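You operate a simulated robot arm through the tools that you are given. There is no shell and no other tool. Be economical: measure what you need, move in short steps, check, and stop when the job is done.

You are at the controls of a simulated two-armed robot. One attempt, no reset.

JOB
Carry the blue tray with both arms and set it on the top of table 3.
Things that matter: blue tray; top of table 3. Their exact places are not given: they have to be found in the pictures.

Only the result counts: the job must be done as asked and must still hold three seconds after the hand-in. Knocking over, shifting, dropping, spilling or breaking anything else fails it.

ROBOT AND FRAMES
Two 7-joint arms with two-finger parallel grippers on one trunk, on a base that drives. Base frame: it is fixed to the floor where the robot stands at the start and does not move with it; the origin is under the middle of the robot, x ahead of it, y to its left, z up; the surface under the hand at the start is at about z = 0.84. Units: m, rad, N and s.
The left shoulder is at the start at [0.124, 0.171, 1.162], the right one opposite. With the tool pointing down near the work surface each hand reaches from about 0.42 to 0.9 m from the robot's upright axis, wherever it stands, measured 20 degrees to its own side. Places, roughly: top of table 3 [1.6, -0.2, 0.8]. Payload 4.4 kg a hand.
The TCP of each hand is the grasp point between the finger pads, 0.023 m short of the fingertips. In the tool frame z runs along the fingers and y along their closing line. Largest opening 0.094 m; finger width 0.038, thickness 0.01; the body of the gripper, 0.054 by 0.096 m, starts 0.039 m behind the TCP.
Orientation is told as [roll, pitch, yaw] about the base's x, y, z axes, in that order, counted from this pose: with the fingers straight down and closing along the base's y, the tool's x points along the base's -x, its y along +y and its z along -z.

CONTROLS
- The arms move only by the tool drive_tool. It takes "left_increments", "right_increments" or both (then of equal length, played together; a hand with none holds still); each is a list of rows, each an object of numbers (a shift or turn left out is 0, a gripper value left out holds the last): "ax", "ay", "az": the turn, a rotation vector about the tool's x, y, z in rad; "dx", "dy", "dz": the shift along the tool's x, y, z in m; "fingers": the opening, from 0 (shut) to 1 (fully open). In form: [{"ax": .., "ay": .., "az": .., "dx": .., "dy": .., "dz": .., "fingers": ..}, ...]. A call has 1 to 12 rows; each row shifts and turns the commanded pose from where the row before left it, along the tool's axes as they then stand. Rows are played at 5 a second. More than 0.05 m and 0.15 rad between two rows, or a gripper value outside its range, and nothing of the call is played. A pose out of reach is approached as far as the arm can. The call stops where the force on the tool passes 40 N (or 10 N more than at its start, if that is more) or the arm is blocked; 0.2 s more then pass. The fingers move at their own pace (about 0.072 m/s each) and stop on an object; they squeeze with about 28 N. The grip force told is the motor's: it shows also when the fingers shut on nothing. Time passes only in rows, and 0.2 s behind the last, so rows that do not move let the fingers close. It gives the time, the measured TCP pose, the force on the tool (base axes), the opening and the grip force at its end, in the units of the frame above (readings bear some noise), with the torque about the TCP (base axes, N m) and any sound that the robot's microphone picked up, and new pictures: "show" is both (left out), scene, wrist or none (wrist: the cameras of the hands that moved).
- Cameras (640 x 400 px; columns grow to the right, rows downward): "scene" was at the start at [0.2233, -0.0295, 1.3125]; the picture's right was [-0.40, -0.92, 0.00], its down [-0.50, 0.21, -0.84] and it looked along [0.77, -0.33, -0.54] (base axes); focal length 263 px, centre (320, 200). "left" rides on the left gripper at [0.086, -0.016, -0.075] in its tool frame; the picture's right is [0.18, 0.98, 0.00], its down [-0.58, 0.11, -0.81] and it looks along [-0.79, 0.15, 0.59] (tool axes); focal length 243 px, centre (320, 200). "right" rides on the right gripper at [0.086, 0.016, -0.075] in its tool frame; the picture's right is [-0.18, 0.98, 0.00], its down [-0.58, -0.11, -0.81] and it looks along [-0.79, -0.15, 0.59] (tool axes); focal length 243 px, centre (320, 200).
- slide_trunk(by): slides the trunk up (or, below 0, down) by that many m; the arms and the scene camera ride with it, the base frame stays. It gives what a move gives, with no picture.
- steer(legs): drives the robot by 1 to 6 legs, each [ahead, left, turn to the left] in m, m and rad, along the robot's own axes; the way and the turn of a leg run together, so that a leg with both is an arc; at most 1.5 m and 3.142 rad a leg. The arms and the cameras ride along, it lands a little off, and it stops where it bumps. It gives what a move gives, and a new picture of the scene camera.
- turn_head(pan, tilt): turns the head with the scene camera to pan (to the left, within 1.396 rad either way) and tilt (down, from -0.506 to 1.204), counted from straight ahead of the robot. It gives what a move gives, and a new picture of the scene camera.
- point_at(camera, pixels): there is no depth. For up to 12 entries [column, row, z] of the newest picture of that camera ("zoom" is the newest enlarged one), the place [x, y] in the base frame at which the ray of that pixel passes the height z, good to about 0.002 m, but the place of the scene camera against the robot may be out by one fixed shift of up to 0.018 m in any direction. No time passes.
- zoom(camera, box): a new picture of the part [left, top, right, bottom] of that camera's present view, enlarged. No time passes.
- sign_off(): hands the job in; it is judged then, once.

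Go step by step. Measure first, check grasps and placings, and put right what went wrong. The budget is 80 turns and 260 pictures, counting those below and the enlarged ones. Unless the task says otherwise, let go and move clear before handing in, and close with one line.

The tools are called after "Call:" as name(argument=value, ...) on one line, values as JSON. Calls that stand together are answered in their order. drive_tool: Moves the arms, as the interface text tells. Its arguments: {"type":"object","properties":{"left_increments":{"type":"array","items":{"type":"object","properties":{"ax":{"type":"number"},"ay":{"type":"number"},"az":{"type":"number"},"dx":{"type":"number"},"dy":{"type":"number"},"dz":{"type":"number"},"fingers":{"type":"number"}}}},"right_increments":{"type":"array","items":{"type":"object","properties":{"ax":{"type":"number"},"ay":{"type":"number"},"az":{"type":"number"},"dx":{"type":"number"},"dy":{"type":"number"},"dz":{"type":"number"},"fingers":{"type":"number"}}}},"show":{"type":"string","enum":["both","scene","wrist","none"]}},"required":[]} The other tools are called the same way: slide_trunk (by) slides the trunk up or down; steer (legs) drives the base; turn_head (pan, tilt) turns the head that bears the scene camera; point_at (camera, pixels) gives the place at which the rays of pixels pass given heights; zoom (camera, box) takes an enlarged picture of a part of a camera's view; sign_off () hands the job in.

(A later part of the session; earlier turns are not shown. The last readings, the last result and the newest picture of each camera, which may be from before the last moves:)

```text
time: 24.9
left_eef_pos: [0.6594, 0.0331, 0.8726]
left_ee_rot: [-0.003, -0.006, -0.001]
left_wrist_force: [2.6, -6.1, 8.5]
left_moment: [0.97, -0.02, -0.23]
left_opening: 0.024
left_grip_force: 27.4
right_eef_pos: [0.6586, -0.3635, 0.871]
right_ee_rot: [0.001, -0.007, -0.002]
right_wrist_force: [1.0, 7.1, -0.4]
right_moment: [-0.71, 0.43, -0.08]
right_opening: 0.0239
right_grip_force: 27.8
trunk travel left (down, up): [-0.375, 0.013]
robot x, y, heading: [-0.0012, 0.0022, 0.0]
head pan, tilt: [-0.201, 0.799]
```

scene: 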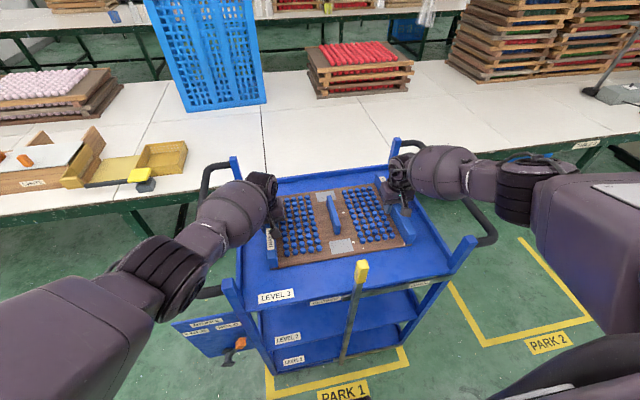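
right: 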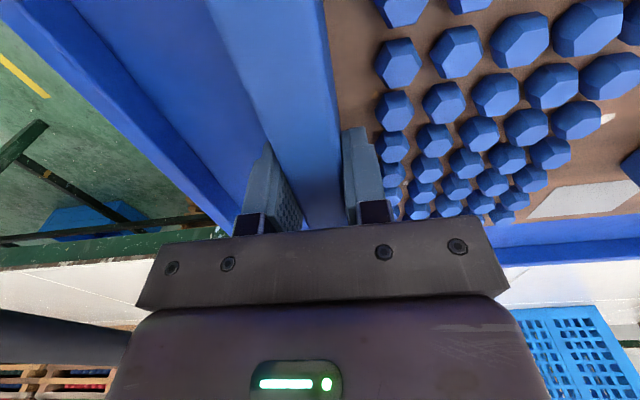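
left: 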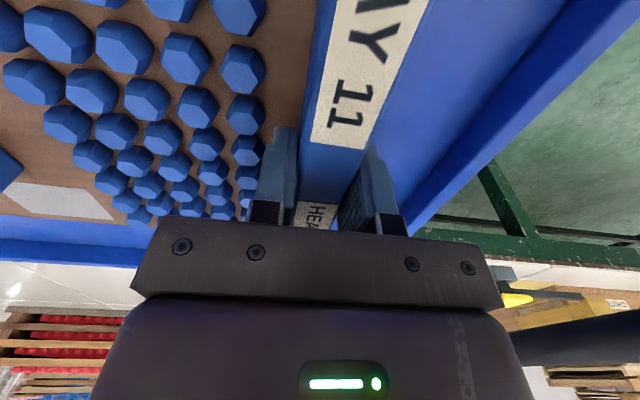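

Both grips hold (28 N, opening 0.024). Lift 3 cm in step with both hands.

Call:
drive_tool(left_increments=[{"dz": -0.006}, {"dz": -0.008}, {"dz": -0.008}, {"dz": -0.008}, {}], right_increments=[{"dz": -0.006}, {"dz": -0.008}, {"dz": -0.008}, {"dz": -0.008}, {}], show="both")

```text
time: 26.1
left_eef_pos: [0.6589, 0.0339, 0.9012]
left_ee_rot: [0.0, -0.002, -0.003]
left_wrist_force: [-1.6, -7.7, -5.6]
left_moment: [0.57, 0.8, -0.18]
left_opening: 0.0237
left_grip_force: 27.6
right_eef_pos: [0.6593, -0.3633, 0.9006]
right_ee_rot: [0.002, -0.008, -0.001]
right_wrist_force: [1.7, 6.8, -2.4]
right_moment: [-0.17, -0.77, -0.4]
right_opening: 0.024
right_grip_force: 28.1
trunk travel left (down, up): [-0.375, 0.013]
robot x, y, heading: [-0.0005, 0.0013, -0.0]
head pan, tilt: [-0.201, 0.799]
```

scene: 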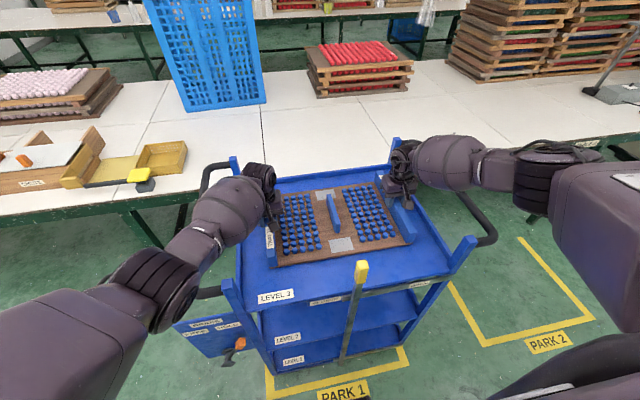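
right: 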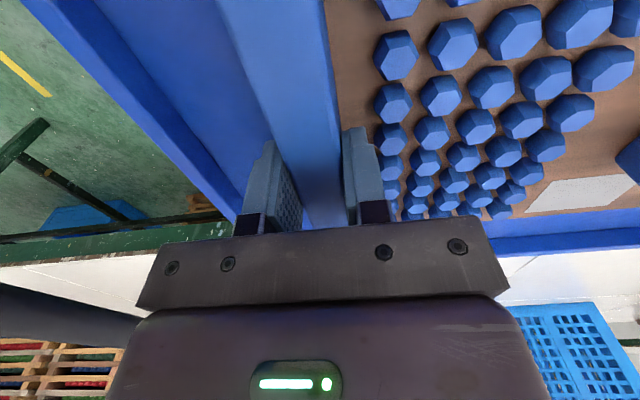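
left: 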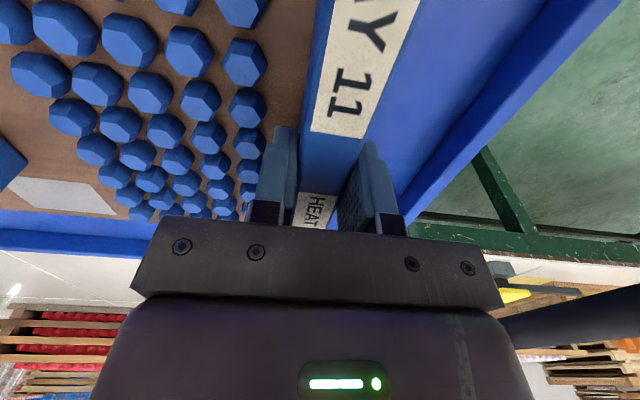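

The tray came up with the hands (about 8 N shared). Lift another 0.22 m.

Call:
drive_tool(left_increments=[{"dz": -0.02}, {"dz": -0.02}, {"dz": -0.02}, {"dz": -0.02}, {"dz": -0.02}, {"dz": -0.02}, {"dz": -0.02}, {"dz": -0.02}, {"dz": -0.02}, {"dz": -0.02}, {"dz": -0.02}, {}], right_increments=[{"dz": -0.02}, {"dz": -0.02}, {"dz": -0.02}, {"dz": -0.02}, {"dz": -0.02}, {"dz": -0.02}, {"dz": -0.02}, {"dz": -0.02}, {"dz": -0.02}, {"dz": -0.02}, {"dz": -0.02}, {}], show="scene")

Call:
turn_head(pan=-1.39, tilt=0.5)

```text
time: 28.7
left_eef_pos: [0.6562, 0.0327, 1.1209]
left_ee_rot: [-0.002, -0.004, -0.004]
left_wrist_force: [-3.8, -16.7, -2.7]
left_moment: [0.19, 0.44, -0.22]
left_opening: 0.0241
left_grip_force: 28.3
right_eef_pos: [0.656, -0.3634, 1.1211]
right_ee_rot: [0.002, -0.007, -0.002]
right_wrist_force: [2.7, 15.7, -4.7]
right_moment: [-0.29, -0.4, -0.82]
right_opening: 0.0236
right_grip_force: 28.0
trunk travel left (down, up): [-0.375, 0.013]
robot x, y, heading: [-0.0018, -0.0001, -0.001]
head pan, tilt: [-0.201, 0.799]
```

scene: 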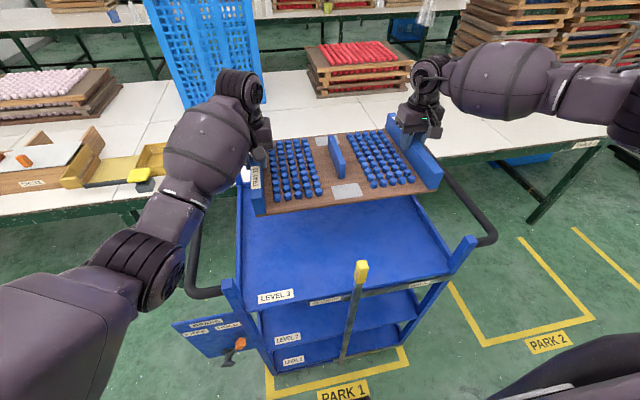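

```text
time: 30.1
left_eef_pos: [0.6564, 0.033, 1.1213]
left_ee_rot: [-0.005, -0.006, -0.003]
left_wrist_force: [-2.2, -24.4, -5.3]
left_moment: [0.15, -0.52, -0.29]
left_opening: 0.0239
left_grip_force: 28.2
right_eef_pos: [0.657, -0.363, 1.1209]
right_ee_rot: [0.004, -0.004, -0.001]
right_wrist_force: [1.8, 23.2, -4.9]
right_moment: [-0.05, 0.54, -0.64]
right_opening: 0.0238
right_grip_force: 28.4
trunk travel left (down, up): [-0.375, 0.013]
robot x, y, heading: [0.0025, -0.0, 0.003]
head pan, tilt: [-1.389, 0.499]
```

scene: 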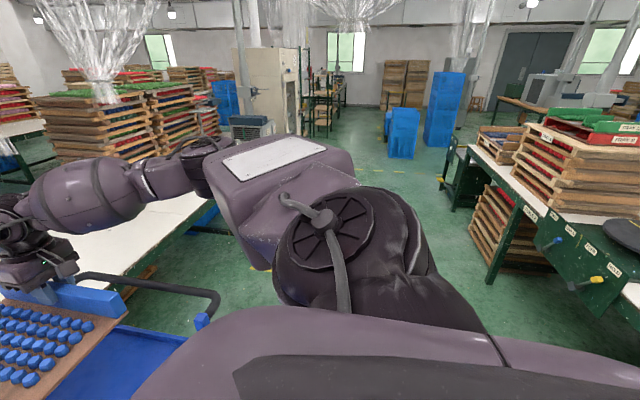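

The hands pull outward on the tray (±23 N); I ease them inward a little. Also measuring the desk on the right.

Call:
point_at(camera="scene", pixels=[[490, 287, 0.0], [568, 255, 0.8], [470, 150, 0.8], [440, 183, 0.0], [640, 300, 0.8]])

Call:
drive_tool(left_increments=[{"dy": -0.0015}, {}, {}], right_increments=[{"dy": 0.0015}, {}, {}], show="none")

```text
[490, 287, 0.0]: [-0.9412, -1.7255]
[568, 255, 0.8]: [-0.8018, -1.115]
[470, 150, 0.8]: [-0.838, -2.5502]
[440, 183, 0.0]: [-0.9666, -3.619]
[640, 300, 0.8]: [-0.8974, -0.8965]
```

```text
time: 30.9
left_eef_pos: [0.6563, 0.0341, 1.1205]
left_ee_rot: [-0.001, -0.002, -0.001]
left_wrist_force: [-3.2, -10.9, -5.2]
left_moment: [0.01, -0.49, -1.12]
left_opening: 0.0238
left_grip_force: 27.7
right_eef_pos: [0.6572, -0.3622, 1.1203]
right_ee_rot: [0.0, -0.004, -0.004]
right_wrist_force: [2.4, 11.2, -3.9]
right_moment: [0.33, 0.48, -0.07]
right_opening: 0.0238
right_grip_force: 28.0
trunk travel left (down, up): [-0.375, 0.013]
robot x, y, heading: [0.0014, -0.0006, 0.001]
head pan, tilt: [-1.389, 0.499]
```

Eased to ±11 N. A desk stands behind-right at x≈−0.83, so I can back up about 0.3 m. Let me measure cart post/lever heights by parallax first.

Call:
turn_head(pan=-0.407, tilt=0.574)

Call:
zoom(camera="scene", box=[200, 150, 520, 350])

```text
time: 32.2
left_eef_pos: [0.6564, 0.0339, 1.1195]
left_ee_rot: [-0.003, -0.003, 0.0]
left_wrist_force: [-3.0, -1.1, -5.5]
left_moment: [0.18, 0.26, -0.97]
left_opening: 0.0238
left_grip_force: 28.4
right_eef_pos: [0.6567, -0.3615, 1.1189]
right_ee_rot: [0.0, -0.006, -0.003]
right_wrist_force: [2.5, 1.1, -4.1]
right_moment: [0.01, -0.22, -0.05]
right_opening: 0.0238
right_grip_force: 28.0
trunk travel left (down, up): [-0.375, 0.013]
robot x, y, heading: [0.0001, -0.0018, 0.006]
head pan, tilt: [-0.407, 0.574]
```

scene: 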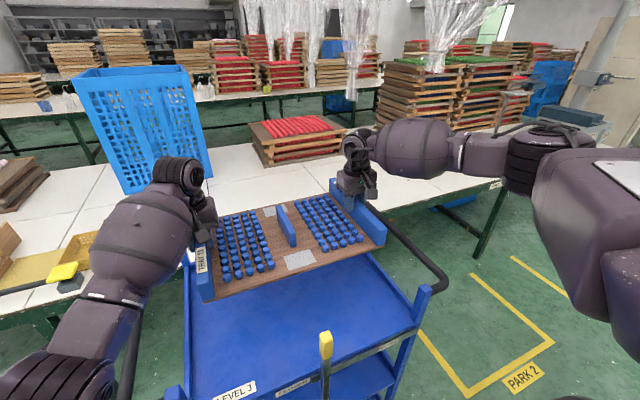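

```text
2.00 times, centred on (360, 250) of scene
```

zoom: 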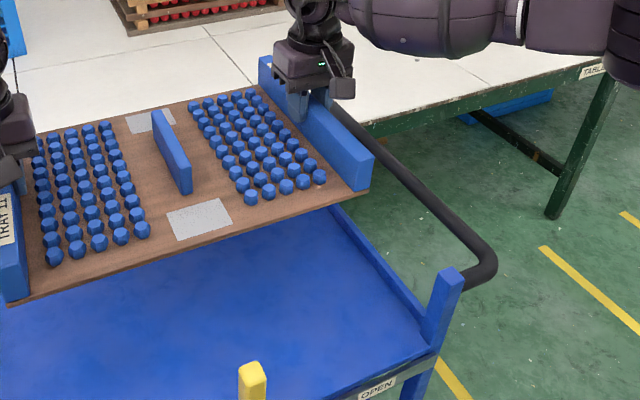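

Call:
point_at(camera="scene", pixels=[[326, 333, 0.95], [326, 333, 1.0], [326, 333, 1.05], [423, 286, 0.95], [423, 286, 1.0], [423, 286, 1.05]])

```text
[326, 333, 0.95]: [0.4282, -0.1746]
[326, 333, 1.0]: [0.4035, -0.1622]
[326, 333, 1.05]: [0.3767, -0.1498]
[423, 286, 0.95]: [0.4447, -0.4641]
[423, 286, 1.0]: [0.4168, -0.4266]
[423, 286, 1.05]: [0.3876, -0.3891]
```

Lever and post tops are ≤1.0; the tray bottom is at ~1.08. Back up 0.3 m, then strafe right.

Call:
steer(legs=[[-0.3, 0, 0]])

```text
time: 34.2
left_eef_pos: [0.3579, 0.0318, 1.1205]
left_ee_rot: [-0.003, -0.003, 0.0]
left_wrist_force: [-4.0, 10.3, -5.6]
left_moment: [0.32, 0.17, -1.04]
left_opening: 0.0239
left_grip_force: 27.9
right_eef_pos: [0.3585, -0.3628, 1.1205]
right_ee_rot: [0.0, -0.007, -0.006]
right_wrist_force: [2.4, -10.4, -2.7]
right_moment: [0.06, -0.2, -0.11]
right_opening: 0.0239
right_grip_force: 28.5
trunk travel left (down, up): [-0.375, 0.013]
robot x, y, heading: [-0.2995, 0.0, -0.004]
head pan, tilt: [-0.407, 0.574]
```

scene: 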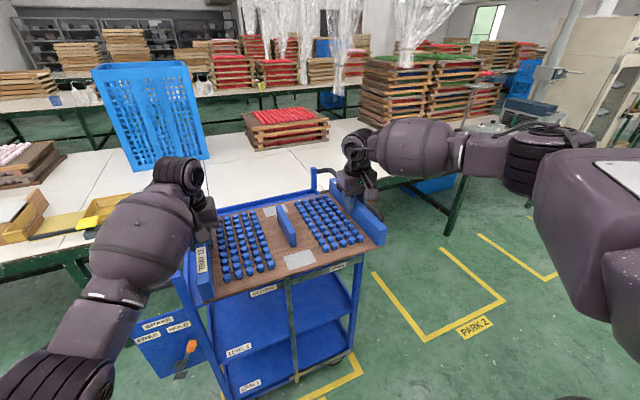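

Clear of the cart. Strafe right 0.65 twice.

Call:
steer(legs=[[0, -0.65, 0], [0, -0.65, 0]])

```text
time: 46.0
left_eef_pos: [0.3565, -1.2561, 1.1206]
left_ee_rot: [-0.002, -0.005, -0.001]
left_wrist_force: [-2.2, 0.7, -5.8]
left_moment: [0.2, 0.04, -0.96]
left_opening: 0.0235
left_grip_force: 28.0
right_eef_pos: [0.3566, -1.6527, 1.1214]
right_ee_rot: [-0.001, -0.004, -0.004]
right_wrist_force: [2.1, -1.0, -4.2]
right_moment: [0.11, 0.02, 0.01]
right_opening: 0.024
right_grip_force: 28.0
trunk travel left (down, up): [-0.375, 0.013]
robot x, y, heading: [-0.2975, -1.2899, -0.001]
head pan, tilt: [-0.407, 0.574]
```

scene: 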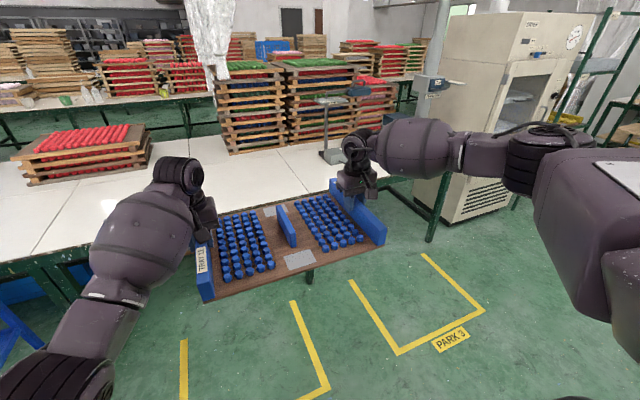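

Tray is steady. Measuring objects on the table ahead.

Call:
turn_head(pan=-0.25, tilt=0.45)

Call:
point_at(camera="scene", pixels=[[320, 200, 0.8]])

```text
time: 46.7
left_eef_pos: [0.356, -1.257, 1.1228]
left_ee_rot: [-0.003, -0.004, -0.003]
left_wrist_force: [-1.3, 1.1, -5.3]
left_moment: [0.22, -0.34, -0.86]
left_opening: 0.0239
left_grip_force: 28.0
right_eef_pos: [0.3573, -1.6518, 1.1191]
right_ee_rot: [0.001, -0.006, -0.004]
right_wrist_force: [1.7, -0.3, -4.3]
right_moment: [0.0, 0.36, 0.11]
right_opening: 0.0239
right_grip_force: 28.3
trunk travel left (down, up): [-0.375, 0.013]
robot x, y, heading: [-0.2986, -1.2882, -0.006]
head pan, tilt: [-0.25, 0.45]
```

scene: 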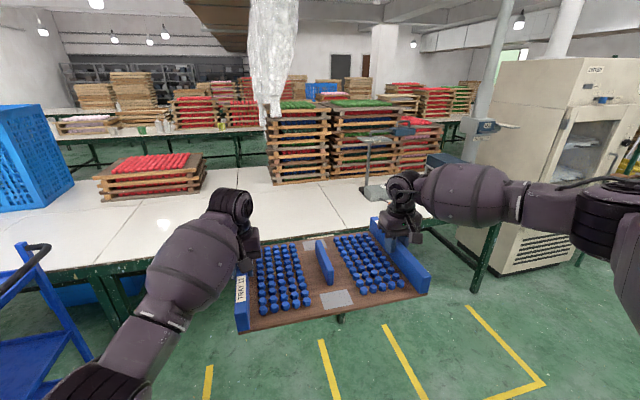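

```text
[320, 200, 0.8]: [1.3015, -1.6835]
```

Call:
point_at(camera="scene", pixels=[[275, 185, 0.8], [365, 195, 0.8], [390, 200, 0.8], [420, 170, 0.8], [490, 225, 0.8], [135, 262, 0.8], [205, 183, 0.8]])

Call:
steer(legs=[[0.45, 0, 0]])

```text
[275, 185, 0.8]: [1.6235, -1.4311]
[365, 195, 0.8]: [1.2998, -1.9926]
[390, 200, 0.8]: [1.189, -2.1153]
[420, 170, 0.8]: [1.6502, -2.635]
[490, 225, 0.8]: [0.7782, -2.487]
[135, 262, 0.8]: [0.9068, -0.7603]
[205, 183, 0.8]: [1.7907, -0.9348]
```

```text
time: 49.5
left_eef_pos: [0.8137, -1.254, 1.1203]
left_ee_rot: [-0.002, -0.003, 0.001]
left_wrist_force: [-1.5, 0.3, -4.7]
left_moment: [0.24, 0.22, -0.9]
left_opening: 0.0238
left_grip_force: 27.7
right_eef_pos: [0.8166, -1.6499, 1.1197]
right_ee_rot: [0.001, -0.006, -0.002]
right_wrist_force: [1.9, 0.4, -4.4]
right_moment: [-0.02, -0.13, 0.07]
right_opening: 0.0239
right_grip_force: 28.3
trunk travel left (down, up): [-0.375, 0.013]
robot x, y, heading: [0.1565, -1.2885, 0.0]
head pan, tilt: [-0.25, 0.45]
```

scene: 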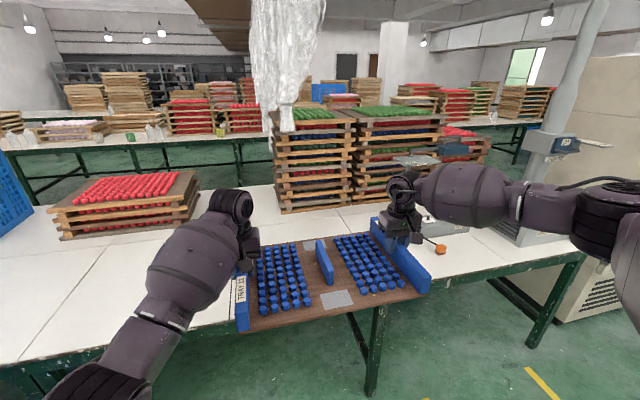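

Call:
point_at(camera="scene", pixels=[[440, 254, 0.82], [425, 218, 0.8], [282, 212, 0.8], [350, 208, 0.8], [190, 230, 0.8], [75, 240, 0.8], [100, 350, 0.8], [585, 255, 0.8]])

Call:
zoom(camera="scene", box=[360, 160, 600, 310])

```text
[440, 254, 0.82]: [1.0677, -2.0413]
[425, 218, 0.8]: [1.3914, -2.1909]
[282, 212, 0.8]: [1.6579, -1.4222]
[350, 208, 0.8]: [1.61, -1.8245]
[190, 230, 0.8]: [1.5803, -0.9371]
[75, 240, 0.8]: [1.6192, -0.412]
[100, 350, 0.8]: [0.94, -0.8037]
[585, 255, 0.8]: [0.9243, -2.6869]
```

```text
2.67 times, centred on (480, 235) of scene
```

zoom: 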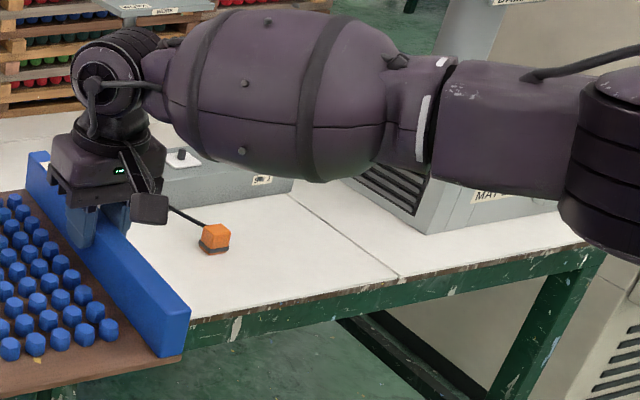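

Orange knob at (1.07,−2.04), stacks start at x≈1.6, table edge x≈0.94. Shift left 0.1 and forward 0.35 so the tray lands around (1.16, −1.35).

Call:
steer(legs=[[0, 0.1, 0], [0.2, 0, 0], [0.15, 0, 0]])

Call:
turn_head(pan=-0.2, tilt=0.8)

Call:
turn_head(pan=0.6, tilt=0.75)

```text
time: 53.2
left_eef_pos: [1.1603, -1.155, 1.1204]
left_ee_rot: [-0.001, -0.001, 0.002]
left_wrist_force: [-1.1, 0.7, -5.8]
left_moment: [0.17, 0.15, -0.83]
left_opening: 0.024
left_grip_force: 28.2
right_eef_pos: [1.1639, -1.5489, 1.1188]
right_ee_rot: [0.0, -0.005, -0.001]
right_wrist_force: [2.0, -0.2, -3.8]
right_moment: [0.09, -0.09, 0.14]
right_opening: 0.0239
right_grip_force: 27.6
trunk travel left (down, up): [-0.375, 0.013]
robot x, y, heading: [0.5034, -1.1906, 0.0]
head pan, tilt: [-0.25, 0.45]
```

scene: 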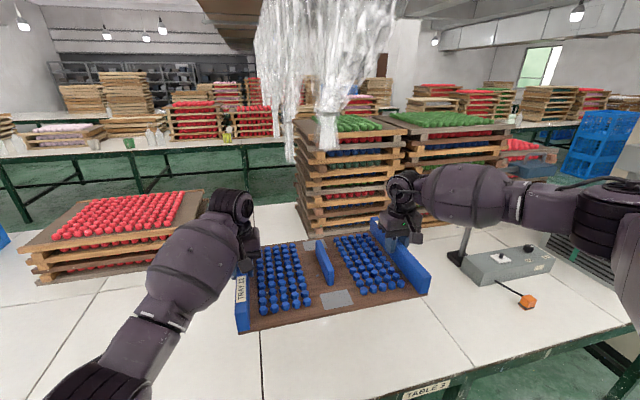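

```text
time: 54.0
left_eef_pos: [1.1604, -1.1533, 1.1194]
left_ee_rot: [-0.003, -0.003, 0.001]
left_wrist_force: [-0.6, 0.2, -4.8]
left_moment: [0.23, -0.2, -0.71]
left_opening: 0.0238
left_grip_force: 27.8
right_eef_pos: [1.1623, -1.5492, 1.1203]
right_ee_rot: [-0.001, -0.005, 0.002]
right_wrist_force: [1.7, -0.1, -4.2]
right_moment: [-0.03, 0.25, 0.18]
right_opening: 0.0237
right_grip_force: 28.4
trunk travel left (down, up): [-0.375, 0.013]
robot x, y, heading: [0.504, -1.1892, 0.003]
head pan, tilt: [-0.201, 0.799]
```

scene: 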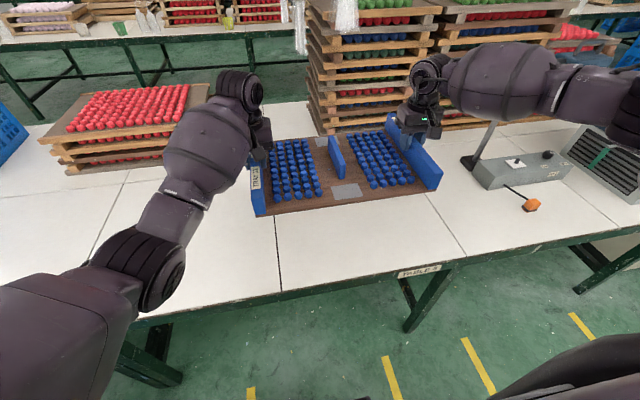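

```text
time: 55.1
left_eef_pos: [1.1597, -1.1529, 1.1206]
left_ee_rot: [-0.001, -0.004, 0.002]
left_wrist_force: [-2.1, 0.6, -5.8]
left_moment: [0.16, 0.03, -0.72]
left_opening: 0.0239
left_grip_force: 28.3
right_eef_pos: [1.1621, -1.5483, 1.1213]
right_ee_rot: [-0.001, -0.006, -0.001]
right_wrist_force: [1.4, 0.2, -4.4]
right_moment: [-0.04, 0.05, 0.25]
right_opening: 0.0239
right_grip_force: 27.8
trunk travel left (down, up): [-0.375, 0.013]
robot x, y, heading: [0.4997, -1.1875, 0.006]
head pan, tilt: [0.6, 0.75]
```

scene: 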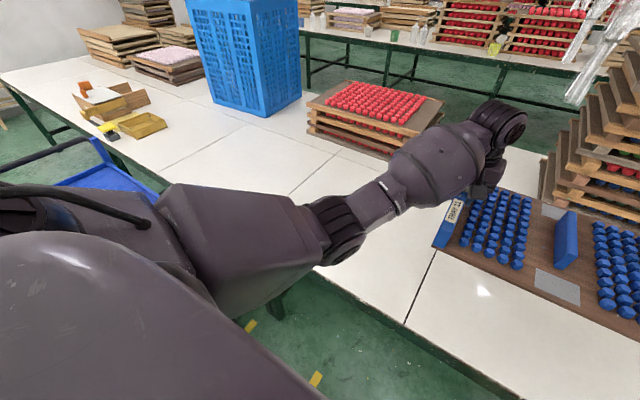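

Everything is clear. Lower both hands in step to z≈0.88.

Call:
drive_tool(left_increments=[{"dz": 0.015}, {"dz": 0.025}, {"dz": 0.025}, {"dz": 0.025}, {"dz": 0.025}, {"dz": 0.025}, {"dz": 0.025}, {"dz": 0.025}, {"dz": 0.025}, {"dz": 0.015}, {"dz": 0.01}, {}], right_increments=[{"dz": 0.015}, {"dz": 0.025}, {"dz": 0.025}, {"dz": 0.025}, {"dz": 0.025}, {"dz": 0.025}, {"dz": 0.025}, {"dz": 0.025}, {"dz": 0.025}, {"dz": 0.015}, {"dz": 0.01}, {}], show="scene")

Call:
turn_head(pan=-0.2, tilt=0.75)

```text
time: 57.7
left_eef_pos: [1.1606, -1.1531, 0.8786]
left_ee_rot: [0.0, -0.003, 0.003]
left_wrist_force: [-1.4, 1.0, -6.0]
left_moment: [0.41, 0.43, -0.78]
left_opening: 0.0238
left_grip_force: 27.8
right_eef_pos: [1.1631, -1.5497, 0.8798]
right_ee_rot: [0.003, -0.007, 0.0]
right_wrist_force: [1.2, -1.2, -2.7]
right_moment: [0.29, -0.43, 0.16]
right_opening: 0.024
right_grip_force: 27.9
trunk travel left (down, up): [-0.375, 0.013]
robot x, y, heading: [0.5031, -1.1881, 0.005]
head pan, tilt: [0.6, 0.75]
```

scene: 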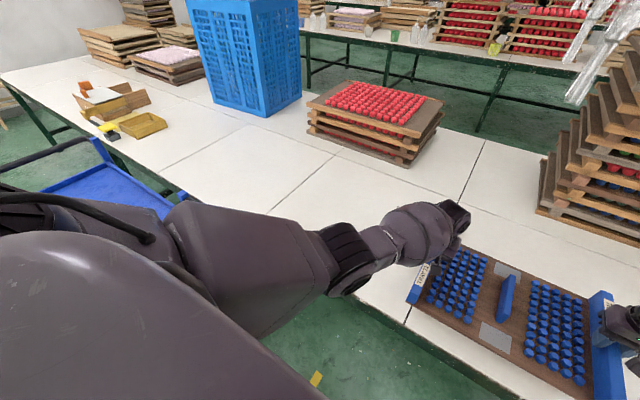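

```text
time: 58.9
left_eef_pos: [1.1613, -1.1532, 0.8798]
left_ee_rot: [-0.002, -0.003, 0.002]
left_wrist_force: [-2.0, 0.7, -5.5]
left_moment: [0.29, 0.59, -0.82]
left_opening: 0.0239
left_grip_force: 27.9
right_eef_pos: [1.1635, -1.5493, 0.8802]
right_ee_rot: [0.0, -0.005, 0.0]
right_wrist_force: [1.3, -0.6, -3.6]
right_moment: [0.07, -0.58, 0.11]
right_opening: 0.0238
right_grip_force: 28.2
trunk travel left (down, up): [-0.375, 0.013]
robot x, y, heading: [0.5062, -1.1882, 0.005]
head pan, tilt: [-0.201, 0.75]
```

scene: 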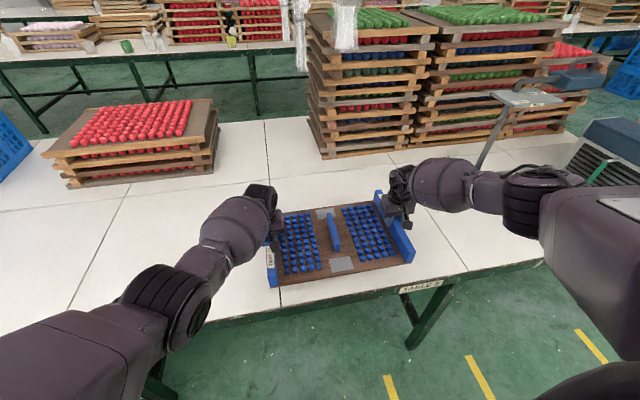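

Still airborne with a safe margin; I move 3 cm further onto the table and creep down.

Call:
drive_tool(left_increments=[{"dx": -0.01}, {"dx": -0.01}, {"dx": -0.01}, {"dz": 0.008}, {"dz": 0.008}, {"dz": 0.008}, {"dz": 0.006}, {"dz": 0.004}, {}], right_increments=[{"dx": -0.01}, {"dx": -0.01}, {"dx": -0.01}, {"dz": 0.008}, {"dz": 0.008}, {"dz": 0.008}, {"dz": 0.006}, {"dz": 0.004}, {}], show="scene")

```text
time: 60.9
left_eef_pos: [1.168, -1.1508, 0.8568]
left_ee_rot: [-0.007, -0.003, 0.002]
left_wrist_force: [7.9, -34.8, 2.7]
left_moment: [-1.04, -0.68, 1.3]
left_opening: 0.0268
left_grip_force: 27.6
left hand out of reach, approached as far as the arm can: row 3, 4, 5, 6, 8
right_eef_pos: [1.1909, -1.5463, 0.8813]
right_ee_rot: [0.005, -0.006, 0.005]
right_wrist_force: [-8.3, 34.9, -10.9]
right_moment: [-0.62, 0.76, 1.04]
right_opening: 0.027
right_grip_force: 27.7
right hand out of reach, approached as far as the arm can: row 3, 4, 5, 6, 7, 8
trunk travel left (down, up): [-0.375, 0.013]
robot x, y, heading: [0.5019, -1.1901, 0.008]
head pan, tilt: [-0.201, 0.75]
```

scene: 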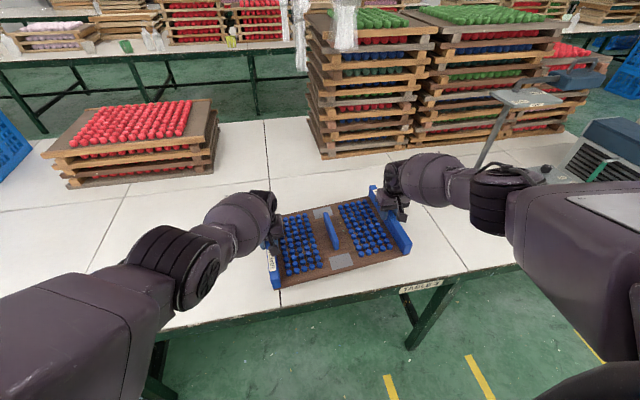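

The reach limit (trunk high) made the hands uneven: left z 0.857, right 0.881. I pull back a little to see where the commands stand.

Call:
drive_tool(left_increments=[{"dx": 0.004}, {}], right_increments=[{"dx": 0.008}, {}], show="none")

```text
time: 61.5
left_eef_pos: [1.1621, -1.1526, 0.8556]
left_ee_rot: [-0.005, -0.003, -0.001]
left_wrist_force: [7.6, -33.1, 1.0]
left_moment: [-1.09, 0.17, 1.03]
left_opening: 0.0269
left_grip_force: 28.3
right_eef_pos: [1.1844, -1.5464, 0.8809]
right_ee_rot: [0.004, -0.005, 0.006]
right_wrist_force: [-6.9, 32.4, -10.8]
right_moment: [-0.38, -0.11, 1.1]
right_opening: 0.0268
right_grip_force: 28.2
trunk travel left (down, up): [-0.375, 0.013]
robot x, y, heading: [0.5067, -1.1908, 0.0]
head pan, tilt: [-0.201, 0.75]
```

Commands follow the measured pose. I level and square the tray: right back 22 mm, left up 25 mm, gradually.

Call:
drive_tool(left_increments=[{"dz": -0.005}, {"dz": -0.005}, {"dz": -0.005}, {"dz": -0.005}, {"dz": -0.005}, {}], right_increments=[{"dx": 0.005}, {"dx": 0.005}, {"dx": 0.005}, {"dx": 0.005}, {"dx": 0.001}, {}], show="wrist")

```text
time: 62.9
left_eef_pos: [1.1607, -1.1527, 0.8802]
left_ee_rot: [-0.006, 0.003, -0.002]
left_wrist_force: [-5.0, -31.4, -4.4]
left_moment: [0.18, 0.67, -1.1]
left_opening: 0.024
left_grip_force: 28.3
right_eef_pos: [1.1636, -1.5479, 0.883]
right_ee_rot: [0.006, -0.01, 0.002]
right_wrist_force: [5.8, 31.8, -4.1]
right_moment: [0.0, -0.7, -1.26]
right_opening: 0.0241
right_grip_force: 28.1
trunk travel left (down, up): [-0.375, 0.013]
robot x, y, heading: [0.5043, -1.1896, 0.008]
head pan, tilt: [-0.201, 0.75]
```

right: 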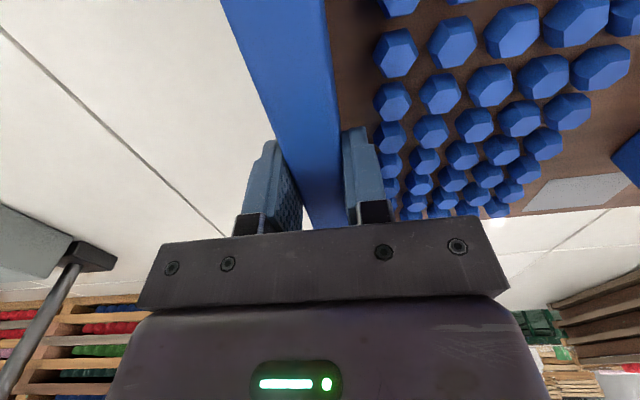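
left: 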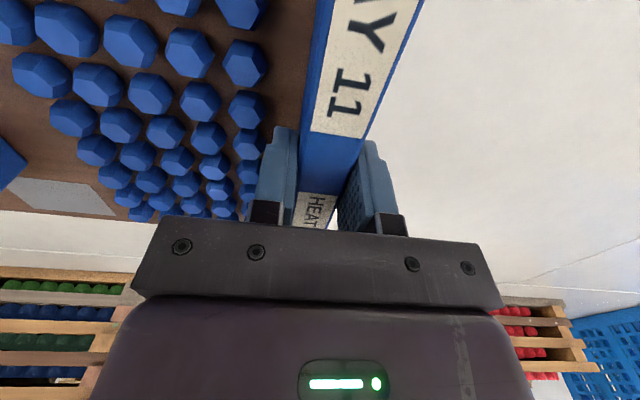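

Level again with intact grips. I ease the outward pull, then lower with the trunk so reach isn't a limit.

Call:
drive_tool(left_increments=[{"dy": -0.002}, {}, {}], right_increments=[{"dy": 0.002}, {}, {}], show="none")

Call:
slide_trunk(by=-0.03)

```text
time: 63.6
left_eef_pos: [1.162, -1.1532, 0.8796]
left_ee_rot: [-0.001, -0.002, 0.0]
left_wrist_force: [-6.2, -24.2, -4.5]
left_moment: [0.22, 0.99, -1.18]
left_opening: 0.0241
left_grip_force: 28.1
right_eef_pos: [1.1634, -1.5487, 0.8827]
right_ee_rot: [0.002, -0.005, 0.002]
right_wrist_force: [6.1, 24.3, -4.2]
right_moment: [-0.04, -0.94, -1.22]
right_opening: 0.0242
right_grip_force: 27.7
trunk travel left (down, up): [-0.375, 0.013]
robot x, y, heading: [0.5033, -1.1867, 0.003]
head pan, tilt: [-0.201, 0.75]
```

```text
time: 64.4
left_eef_pos: [1.1627, -1.1516, 0.8529]
left_ee_rot: [-0.005, -0.002, 0.001]
left_wrist_force: [-6.0, -24.9, -5.1]
left_moment: [0.21, 0.25, -1.11]
left_opening: 0.0244
left_grip_force: 28.2
right_eef_pos: [1.1631, -1.5484, 0.8532]
right_ee_rot: [0.002, -0.005, 0.002]
right_wrist_force: [5.6, 25.5, -3.3]
right_moment: [0.2, -0.26, -1.19]
right_opening: 0.0243
right_grip_force: 27.7
trunk travel left (down, up): [-0.345, 0.043]
robot x, y, heading: [0.5076, -1.1859, -0.001]
head pan, tilt: [-0.201, 0.75]
```

Both at z≈0.853, level. Ease a bit more, and creep down.

Call:
drive_tool(left_increments=[{"dy": -0.002}, {}, {"dz": 0.004}, {"dz": 0.004}, {"dz": 0.003}, {}], right_increments=[{"dy": 0.002}, {}, {"dz": 0.004}, {"dz": 0.004}, {"dz": 0.003}, {}], show="scene")

Call:
zoom(camera="scene", box=[220, 160, 460, 310])

```text
time: 65.8
left_eef_pos: [1.1639, -1.1512, 0.8394]
left_ee_rot: [-0.002, -0.003, 0.005]
left_wrist_force: [-3.4, -6.3, -4.4]
left_moment: [-0.09, -0.25, -0.89]
left_opening: 0.0245
left_grip_force: 28.2
right_eef_pos: [1.1629, -1.5484, 0.8404]
right_ee_rot: [0.0, -0.006, 0.001]
right_wrist_force: [5.7, 6.3, -4.2]
right_moment: [0.16, 0.28, -0.85]
right_opening: 0.0242
right_grip_force: 27.9
trunk travel left (down, up): [-0.345, 0.043]
robot x, y, heading: [0.5051, -1.1881, 0.001]
head pan, tilt: [-0.201, 0.75]
```

scene: 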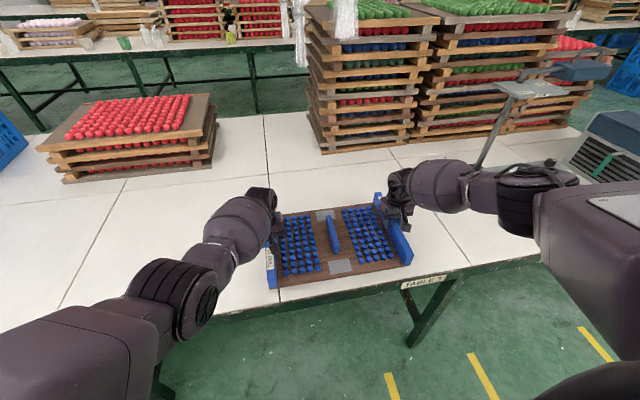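

```text
2.67 times, centred on (340, 235) of scene
```

zoom: 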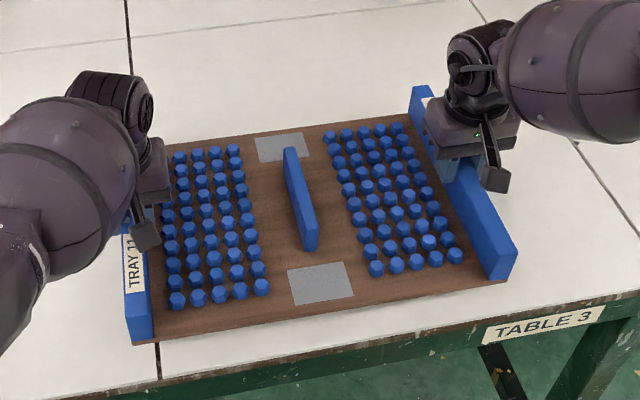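

Weight still on the hands, so not landed yet. Check the margin of the tray's near edge to the table edge.

Call:
point_at(camera="zoom", pixels=[[505, 282, 0.805], [133, 343, 0.805], [500, 316, 0.8], [150, 378, 0.8]])

Call:
drive_tool(left_increments=[{"dz": 0.003}, {"dz": 0.003}, {"dz": 0.003}, {}], right_increments=[{"dz": 0.003}, {"dz": 0.003}, {"dz": 0.003}, {}], show="none")

```text
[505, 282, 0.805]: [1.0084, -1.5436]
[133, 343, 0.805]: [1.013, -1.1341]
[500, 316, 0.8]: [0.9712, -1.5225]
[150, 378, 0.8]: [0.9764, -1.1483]
```

```text
time: 66.8
left_eef_pos: [1.1643, -1.1535, 0.831]
left_ee_rot: [0.0, -0.003, 0.004]
left_wrist_force: [-5.6, -1.9, -4.2]
left_moment: [-0.07, -0.24, -1.05]
left_opening: 0.0245
left_grip_force: 28.0
right_eef_pos: [1.1618, -1.5486, 0.8324]
right_ee_rot: [0.0, -0.006, 0.0]
right_wrist_force: [5.3, 1.7, -4.7]
right_moment: [0.18, 0.26, -1.2]
right_opening: 0.0245
right_grip_force: 28.4
trunk travel left (down, up): [-0.345, 0.043]
robot x, y, heading: [0.5017, -1.1908, 0.006]
head pan, tilt: [-0.201, 0.75]
```

Still airborne at z≈0.831 (tray near edge ~3.5 cm inside the table edge). Continue creeping.

Call:
drive_tool(left_increments=[{"dz": 0.003}, {"dz": 0.003}, {"dz": 0.002}, {}], right_increments=[{"dz": 0.003}, {"dz": 0.003}, {"dz": 0.002}, {}], show="wrist")

```text
time: 67.8
left_eef_pos: [1.1638, -1.1527, 0.8228]
left_ee_rot: [0.0, -0.003, 0.0]
left_wrist_force: [-5.9, 3.3, -4.2]
left_moment: [0.12, 0.62, -1.22]
left_opening: 0.0241
left_grip_force: 28.1
right_eef_pos: [1.1612, -1.5478, 0.8244]
right_ee_rot: [0.001, -0.005, 0.0]
right_wrist_force: [5.8, -2.5, -4.9]
right_moment: [-0.23, -0.64, -1.07]
right_opening: 0.0244
right_grip_force: 28.1
trunk travel left (down, up): [-0.345, 0.043]
robot x, y, heading: [0.503, -1.1887, 0.006]
head pan, tilt: [-0.201, 0.75]
```

right: 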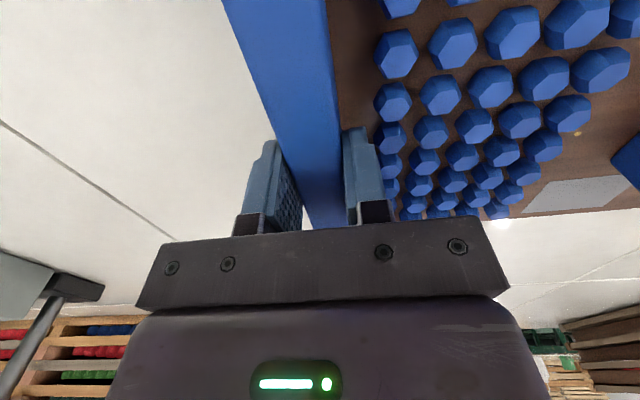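
left: 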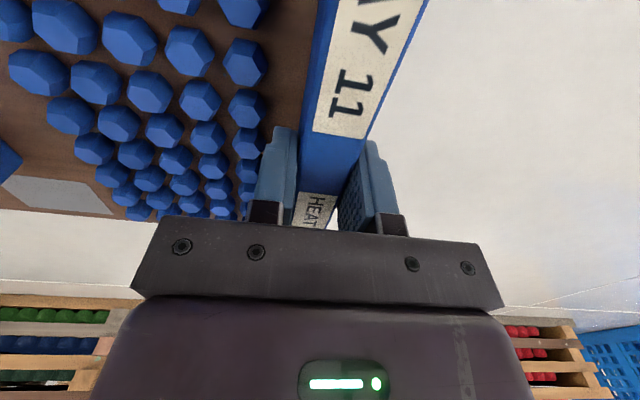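

Still no support force. Keep creeping.

Call:
drive_tool(left_increments=[{"dz": 0.003}, {"dz": 0.003}, {"dz": 0.003}, {"dz": 0.003}, {}], right_increments=[{"dz": 0.003}, {"dz": 0.003}, {"dz": 0.003}, {"dz": 0.003}, {}], show="scene")

Call:
zoom(camera="scene", box=[220, 160, 460, 310])

```text
time: 69.0
left_eef_pos: [1.1569, -1.1511, 0.8151]
left_ee_rot: [-0.004, -0.007, 0.004]
left_wrist_force: [4.6, -3.3, -6.9]
left_moment: [0.51, 0.85, 0.19]
left_opening: 0.0234
left_grip_force: 28.2
left hand out of reach, approached as far as the arm can: row 2
right_eef_pos: [1.1626, -1.5458, 0.8155]
right_ee_rot: [-0.001, -0.011, 0.003]
right_wrist_force: [-6.6, 5.0, 26.2]
right_moment: [0.37, 0.25, 0.62]
right_opening: 0.024
right_grip_force: 28.3
trunk travel left (down, up): [-0.345, 0.043]
robot x, y, heading: [0.5052, -1.1911, 0.005]
head pan, tilt: [-0.201, 0.75]
```

scene: 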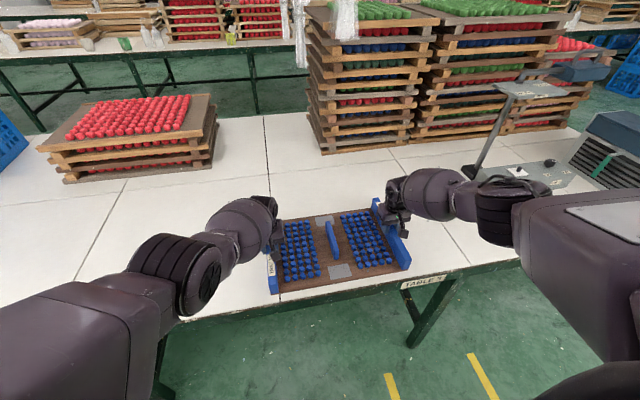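

```text
2.67 times, centred on (340, 235) of scene
```

zoom: 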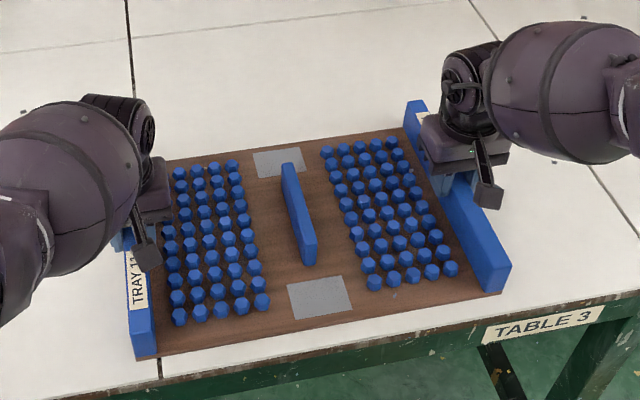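

Right side touches the table (26 N) while the left is at its reach limit; table top ≈0.78. I raise the tray 0.12 m, lower the trunk 0.1 m to gain reach, then set it deeper on the table.

Call:
drive_tool(left_increments=[{"dz": -0.006}, {"dz": -0.012, "dx": -0.005}, {"dz": -0.017}, {"dz": -0.017}, {"dz": -0.017}, {"dz": -0.017}, {"dz": -0.017}, {"dz": -0.017}, {}], right_increments=[{"dz": -0.006}, {"dz": -0.012}, {"dz": -0.017}, {"dz": -0.017}, {"dz": -0.017}, {"dz": -0.017}, {"dz": -0.017}, {"dz": -0.017}, {}], show="none")

Call:
slide_trunk(by=-0.09)

```text
time: 71.0
left_eef_pos: [1.1649, -1.1506, 0.9319]
left_ee_rot: [-0.001, -0.003, 0.003]
left_wrist_force: [-5.2, -4.1, -4.8]
left_moment: [0.05, 0.01, -1.0]
left_opening: 0.0246
left_grip_force: 28.2
right_eef_pos: [1.1627, -1.5472, 0.9323]
right_ee_rot: [0.0, -0.004, -0.002]
right_wrist_force: [5.4, 3.8, -4.4]
right_moment: [-0.04, -0.02, -0.88]
right_opening: 0.0246
right_grip_force: 28.1
trunk travel left (down, up): [-0.345, 0.043]
robot x, y, heading: [0.5052, -1.1875, 0.006]
head pan, tilt: [-0.201, 0.75]
```

```text
time: 72.2
left_eef_pos: [1.1654, -1.1514, 0.8453]
left_ee_rot: [-0.002, -0.005, 0.002]
left_wrist_force: [-5.4, -8.3, -4.7]
left_moment: [0.2, 0.01, -0.96]
left_opening: 0.0245
left_grip_force: 27.5
right_eef_pos: [1.1633, -1.5476, 0.8449]
right_ee_rot: [0.001, -0.01, 0.002]
right_wrist_force: [4.7, 8.9, -3.4]
right_moment: [0.17, 0.04, -0.98]
right_opening: 0.0245
right_grip_force: 28.0
trunk travel left (down, up): [-0.255, 0.133]
robot x, y, heading: [0.5052, -1.1921, 0.004]
head pan, tilt: [-0.201, 0.75]
```

Good: level at z≈0.845. Move forward 4 cm in small steps.

Call:
drive_tool(left_increments=[{"dx": -0.008}, {"dx": -0.008}, {"dx": -0.008}, {"dx": -0.008}, {"dx": -0.008}, {}], right_increments=[{"dx": -0.008}, {"dx": -0.008}, {"dx": -0.008}, {"dx": -0.008}, {"dx": -0.008}, {}], show="scene")

```text
time: 73.7
left_eef_pos: [1.2061, -1.1509, 0.8423]
left_ee_rot: [-0.001, -0.004, 0.001]
left_wrist_force: [-5.0, -8.1, -4.9]
left_moment: [0.11, 0.13, -1.14]
left_opening: 0.0245
left_grip_force: 27.8
right_eef_pos: [1.202, -1.547, 0.8424]
right_ee_rot: [0.0, -0.005, 0.001]
right_wrist_force: [5.1, 8.9, -3.5]
right_moment: [0.17, -0.14, -1.02]
right_opening: 0.0243
right_grip_force: 28.1
trunk travel left (down, up): [-0.255, 0.133]
robot x, y, heading: [0.5038, -1.1931, 0.006]
head pan, tilt: [-0.201, 0.75]
```

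scene: 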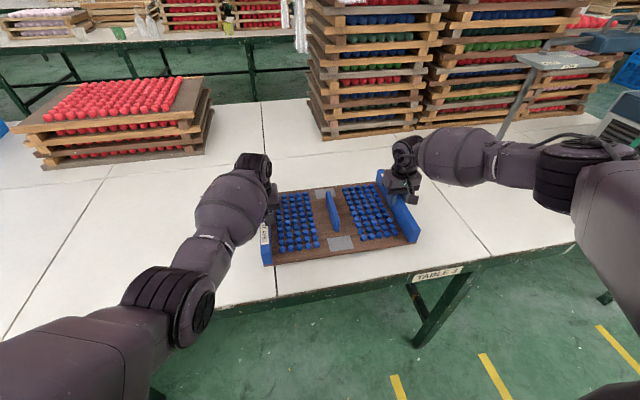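

Reached x≈1.205. Lower to just above the earlier contact height (0.818).

Call:
drive_tool(left_increments=[{"dz": 0.006}, {"dz": 0.006}, {"dz": 0.006}, {"dz": 0.003}, {"dz": 0.003}, {}], right_increments=[{"dz": 0.006}, {"dz": 0.006}, {"dz": 0.006}, {"dz": 0.003}, {"dz": 0.003}, {}], show="none")

```text
time: 75.0
left_eef_pos: [1.2049, -1.1514, 0.8194]
left_ee_rot: [0.0, -0.002, 0.001]
left_wrist_force: [-6.0, -9.5, -5.4]
left_moment: [0.24, 0.19, -1.25]
left_opening: 0.0242
left_grip_force: 28.3
right_eef_pos: [1.2031, -1.5466, 0.818]
right_ee_rot: [0.002, -0.005, -0.001]
right_wrist_force: [6.3, 9.5, -3.5]
right_moment: [0.22, -0.12, -1.22]
right_opening: 0.0247
right_grip_force: 28.5
trunk travel left (down, up): [-0.255, 0.133]
robot x, y, heading: [0.5044, -1.1949, 0.006]
head pan, tilt: [-0.201, 0.75]
```

Call:
drive_tool(left_increments=[{"dz": 0.002}, {"dz": 0.002}, {"dz": 0.001}, {}], right_increments=[{"dz": 0.002}, {"dz": 0.002}, {"dz": 0.001}, {}], show="none")

```text
time: 76.0
left_eef_pos: [1.2046, -1.1507, 0.8153]
left_ee_rot: [-0.004, -0.003, 0.002]
left_wrist_force: [-5.5, -10.7, -4.6]
left_moment: [-0.11, -0.98, -1.11]
left_opening: 0.0244
left_grip_force: 28.4
right_eef_pos: [1.2027, -1.5486, 0.8164]
right_ee_rot: [0.003, -0.011, 0.0]
right_wrist_force: [7.4, 10.3, 4.3]
right_moment: [-0.02, -0.39, -0.97]
right_opening: 0.0244
right_grip_force: 28.3
trunk travel left (down, up): [-0.255, 0.133]
robot x, y, heading: [0.5029, -1.1918, 0.001]
head pan, tilt: [-0.201, 0.75]
```

The right side now touches (Fz +4); the left still carries. Lower the left only.

Call:
drive_tool(left_increments=[{"dz": 0.0015}, {"dz": 0.0015}, {"dz": 0.001}, {}], right_increments=[{}, {}, {}, {}], show="both")

Call:
zoom(camera="scene", box=[220, 150, 460, 300])

```text
time: 77.0
left_eef_pos: [1.2054, -1.1517, 0.8152]
left_ee_rot: [-0.001, -0.01, 0.002]
left_wrist_force: [-8.7, -9.3, 26.3]
left_moment: [-0.02, 0.12, -1.14]
left_opening: 0.0248
left_grip_force: 28.3
right_eef_pos: [1.2013, -1.5468, 0.8151]
right_ee_rot: [-0.001, -0.009, 0.001]
right_wrist_force: [9.0, 12.2, -6.0]
right_moment: [-0.12, -0.28, -1.28]
right_opening: 0.0246
right_grip_force: 27.9
trunk travel left (down, up): [-0.255, 0.133]
robot x, y, heading: [0.5078, -1.1893, 0.006]
head pan, tilt: [-0.201, 0.75]
```

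scene: 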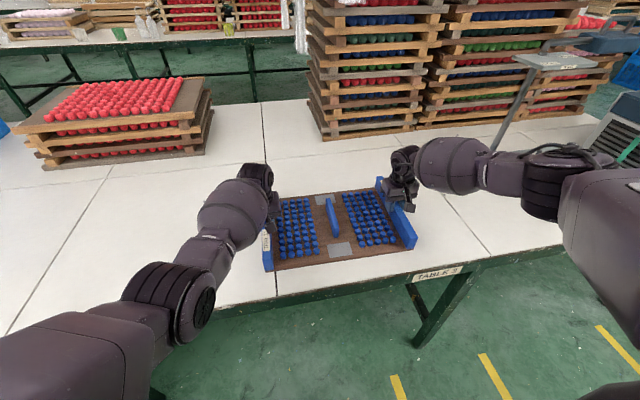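
right: 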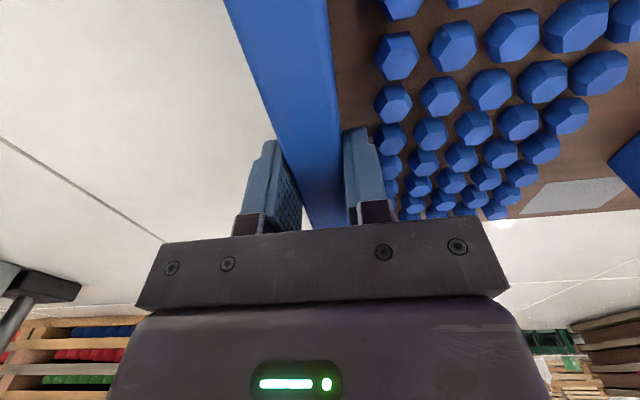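
left: 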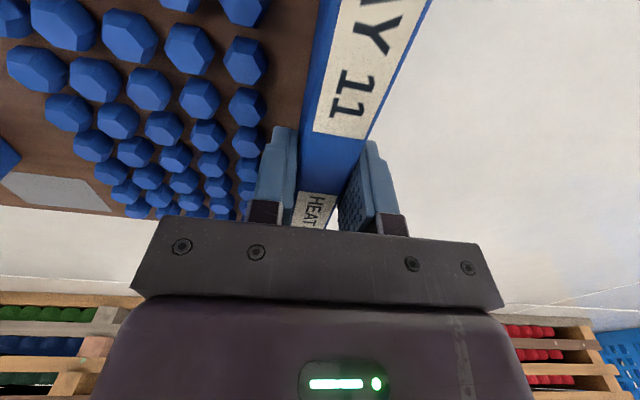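

```text
2.67 times, centred on (340, 225) of scene
```

zoom: 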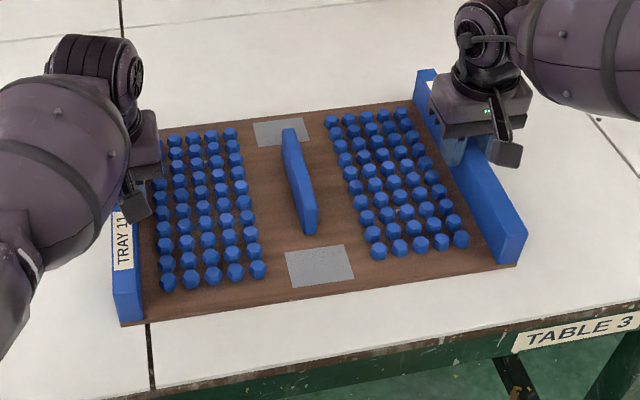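

Both sides essentially rest on the table. Even out by 1 mm, then open the fingers just to 0.032 (pegs close by).

Call:
drive_tool(left_increments=[{"dz": -0.001}, {}, {"fingers": 0.34}, {}, {}], right_increments=[{"dz": 0.001}, {}, {"fingers": 0.34}, {}, {}], show="wrist")

```text
time: 78.2
left_eef_pos: [1.2037, -1.1507, 0.8113]
left_ee_rot: [0.0, -0.004, 0.005]
left_wrist_force: [-0.1, 1.0, -0.6]
left_moment: [0.0, 0.0, 0.0]
left_opening: 0.032
left_grip_force: 0.0
right_eef_pos: [1.2023, -1.5485, 0.813]
right_ee_rot: [0.001, -0.005, -0.001]
right_wrist_force: [0.0, 0.1, 0.0]
right_moment: [-0.01, -0.01, 0.0]
right_opening: 0.0322
right_grip_force: 0.1
trunk travel left (down, up): [-0.255, 0.133]
robot x, y, heading: [0.5019, -1.1912, 0.002]
head pan, tilt: [-0.201, 0.75]
```

right: 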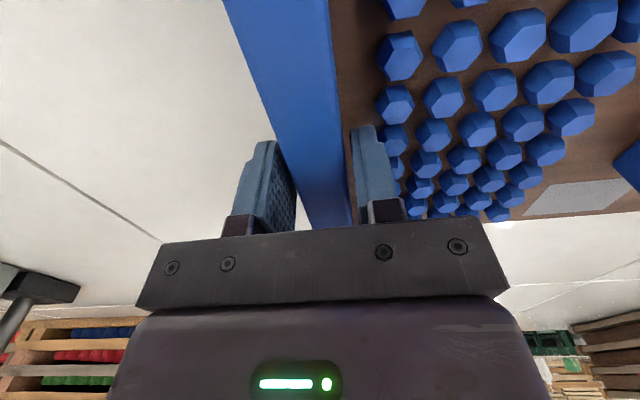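
left: 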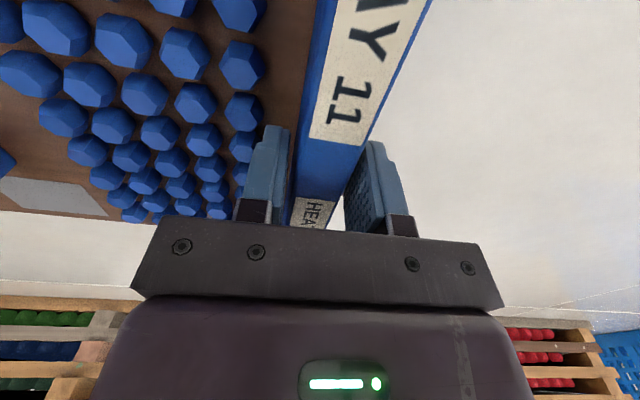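

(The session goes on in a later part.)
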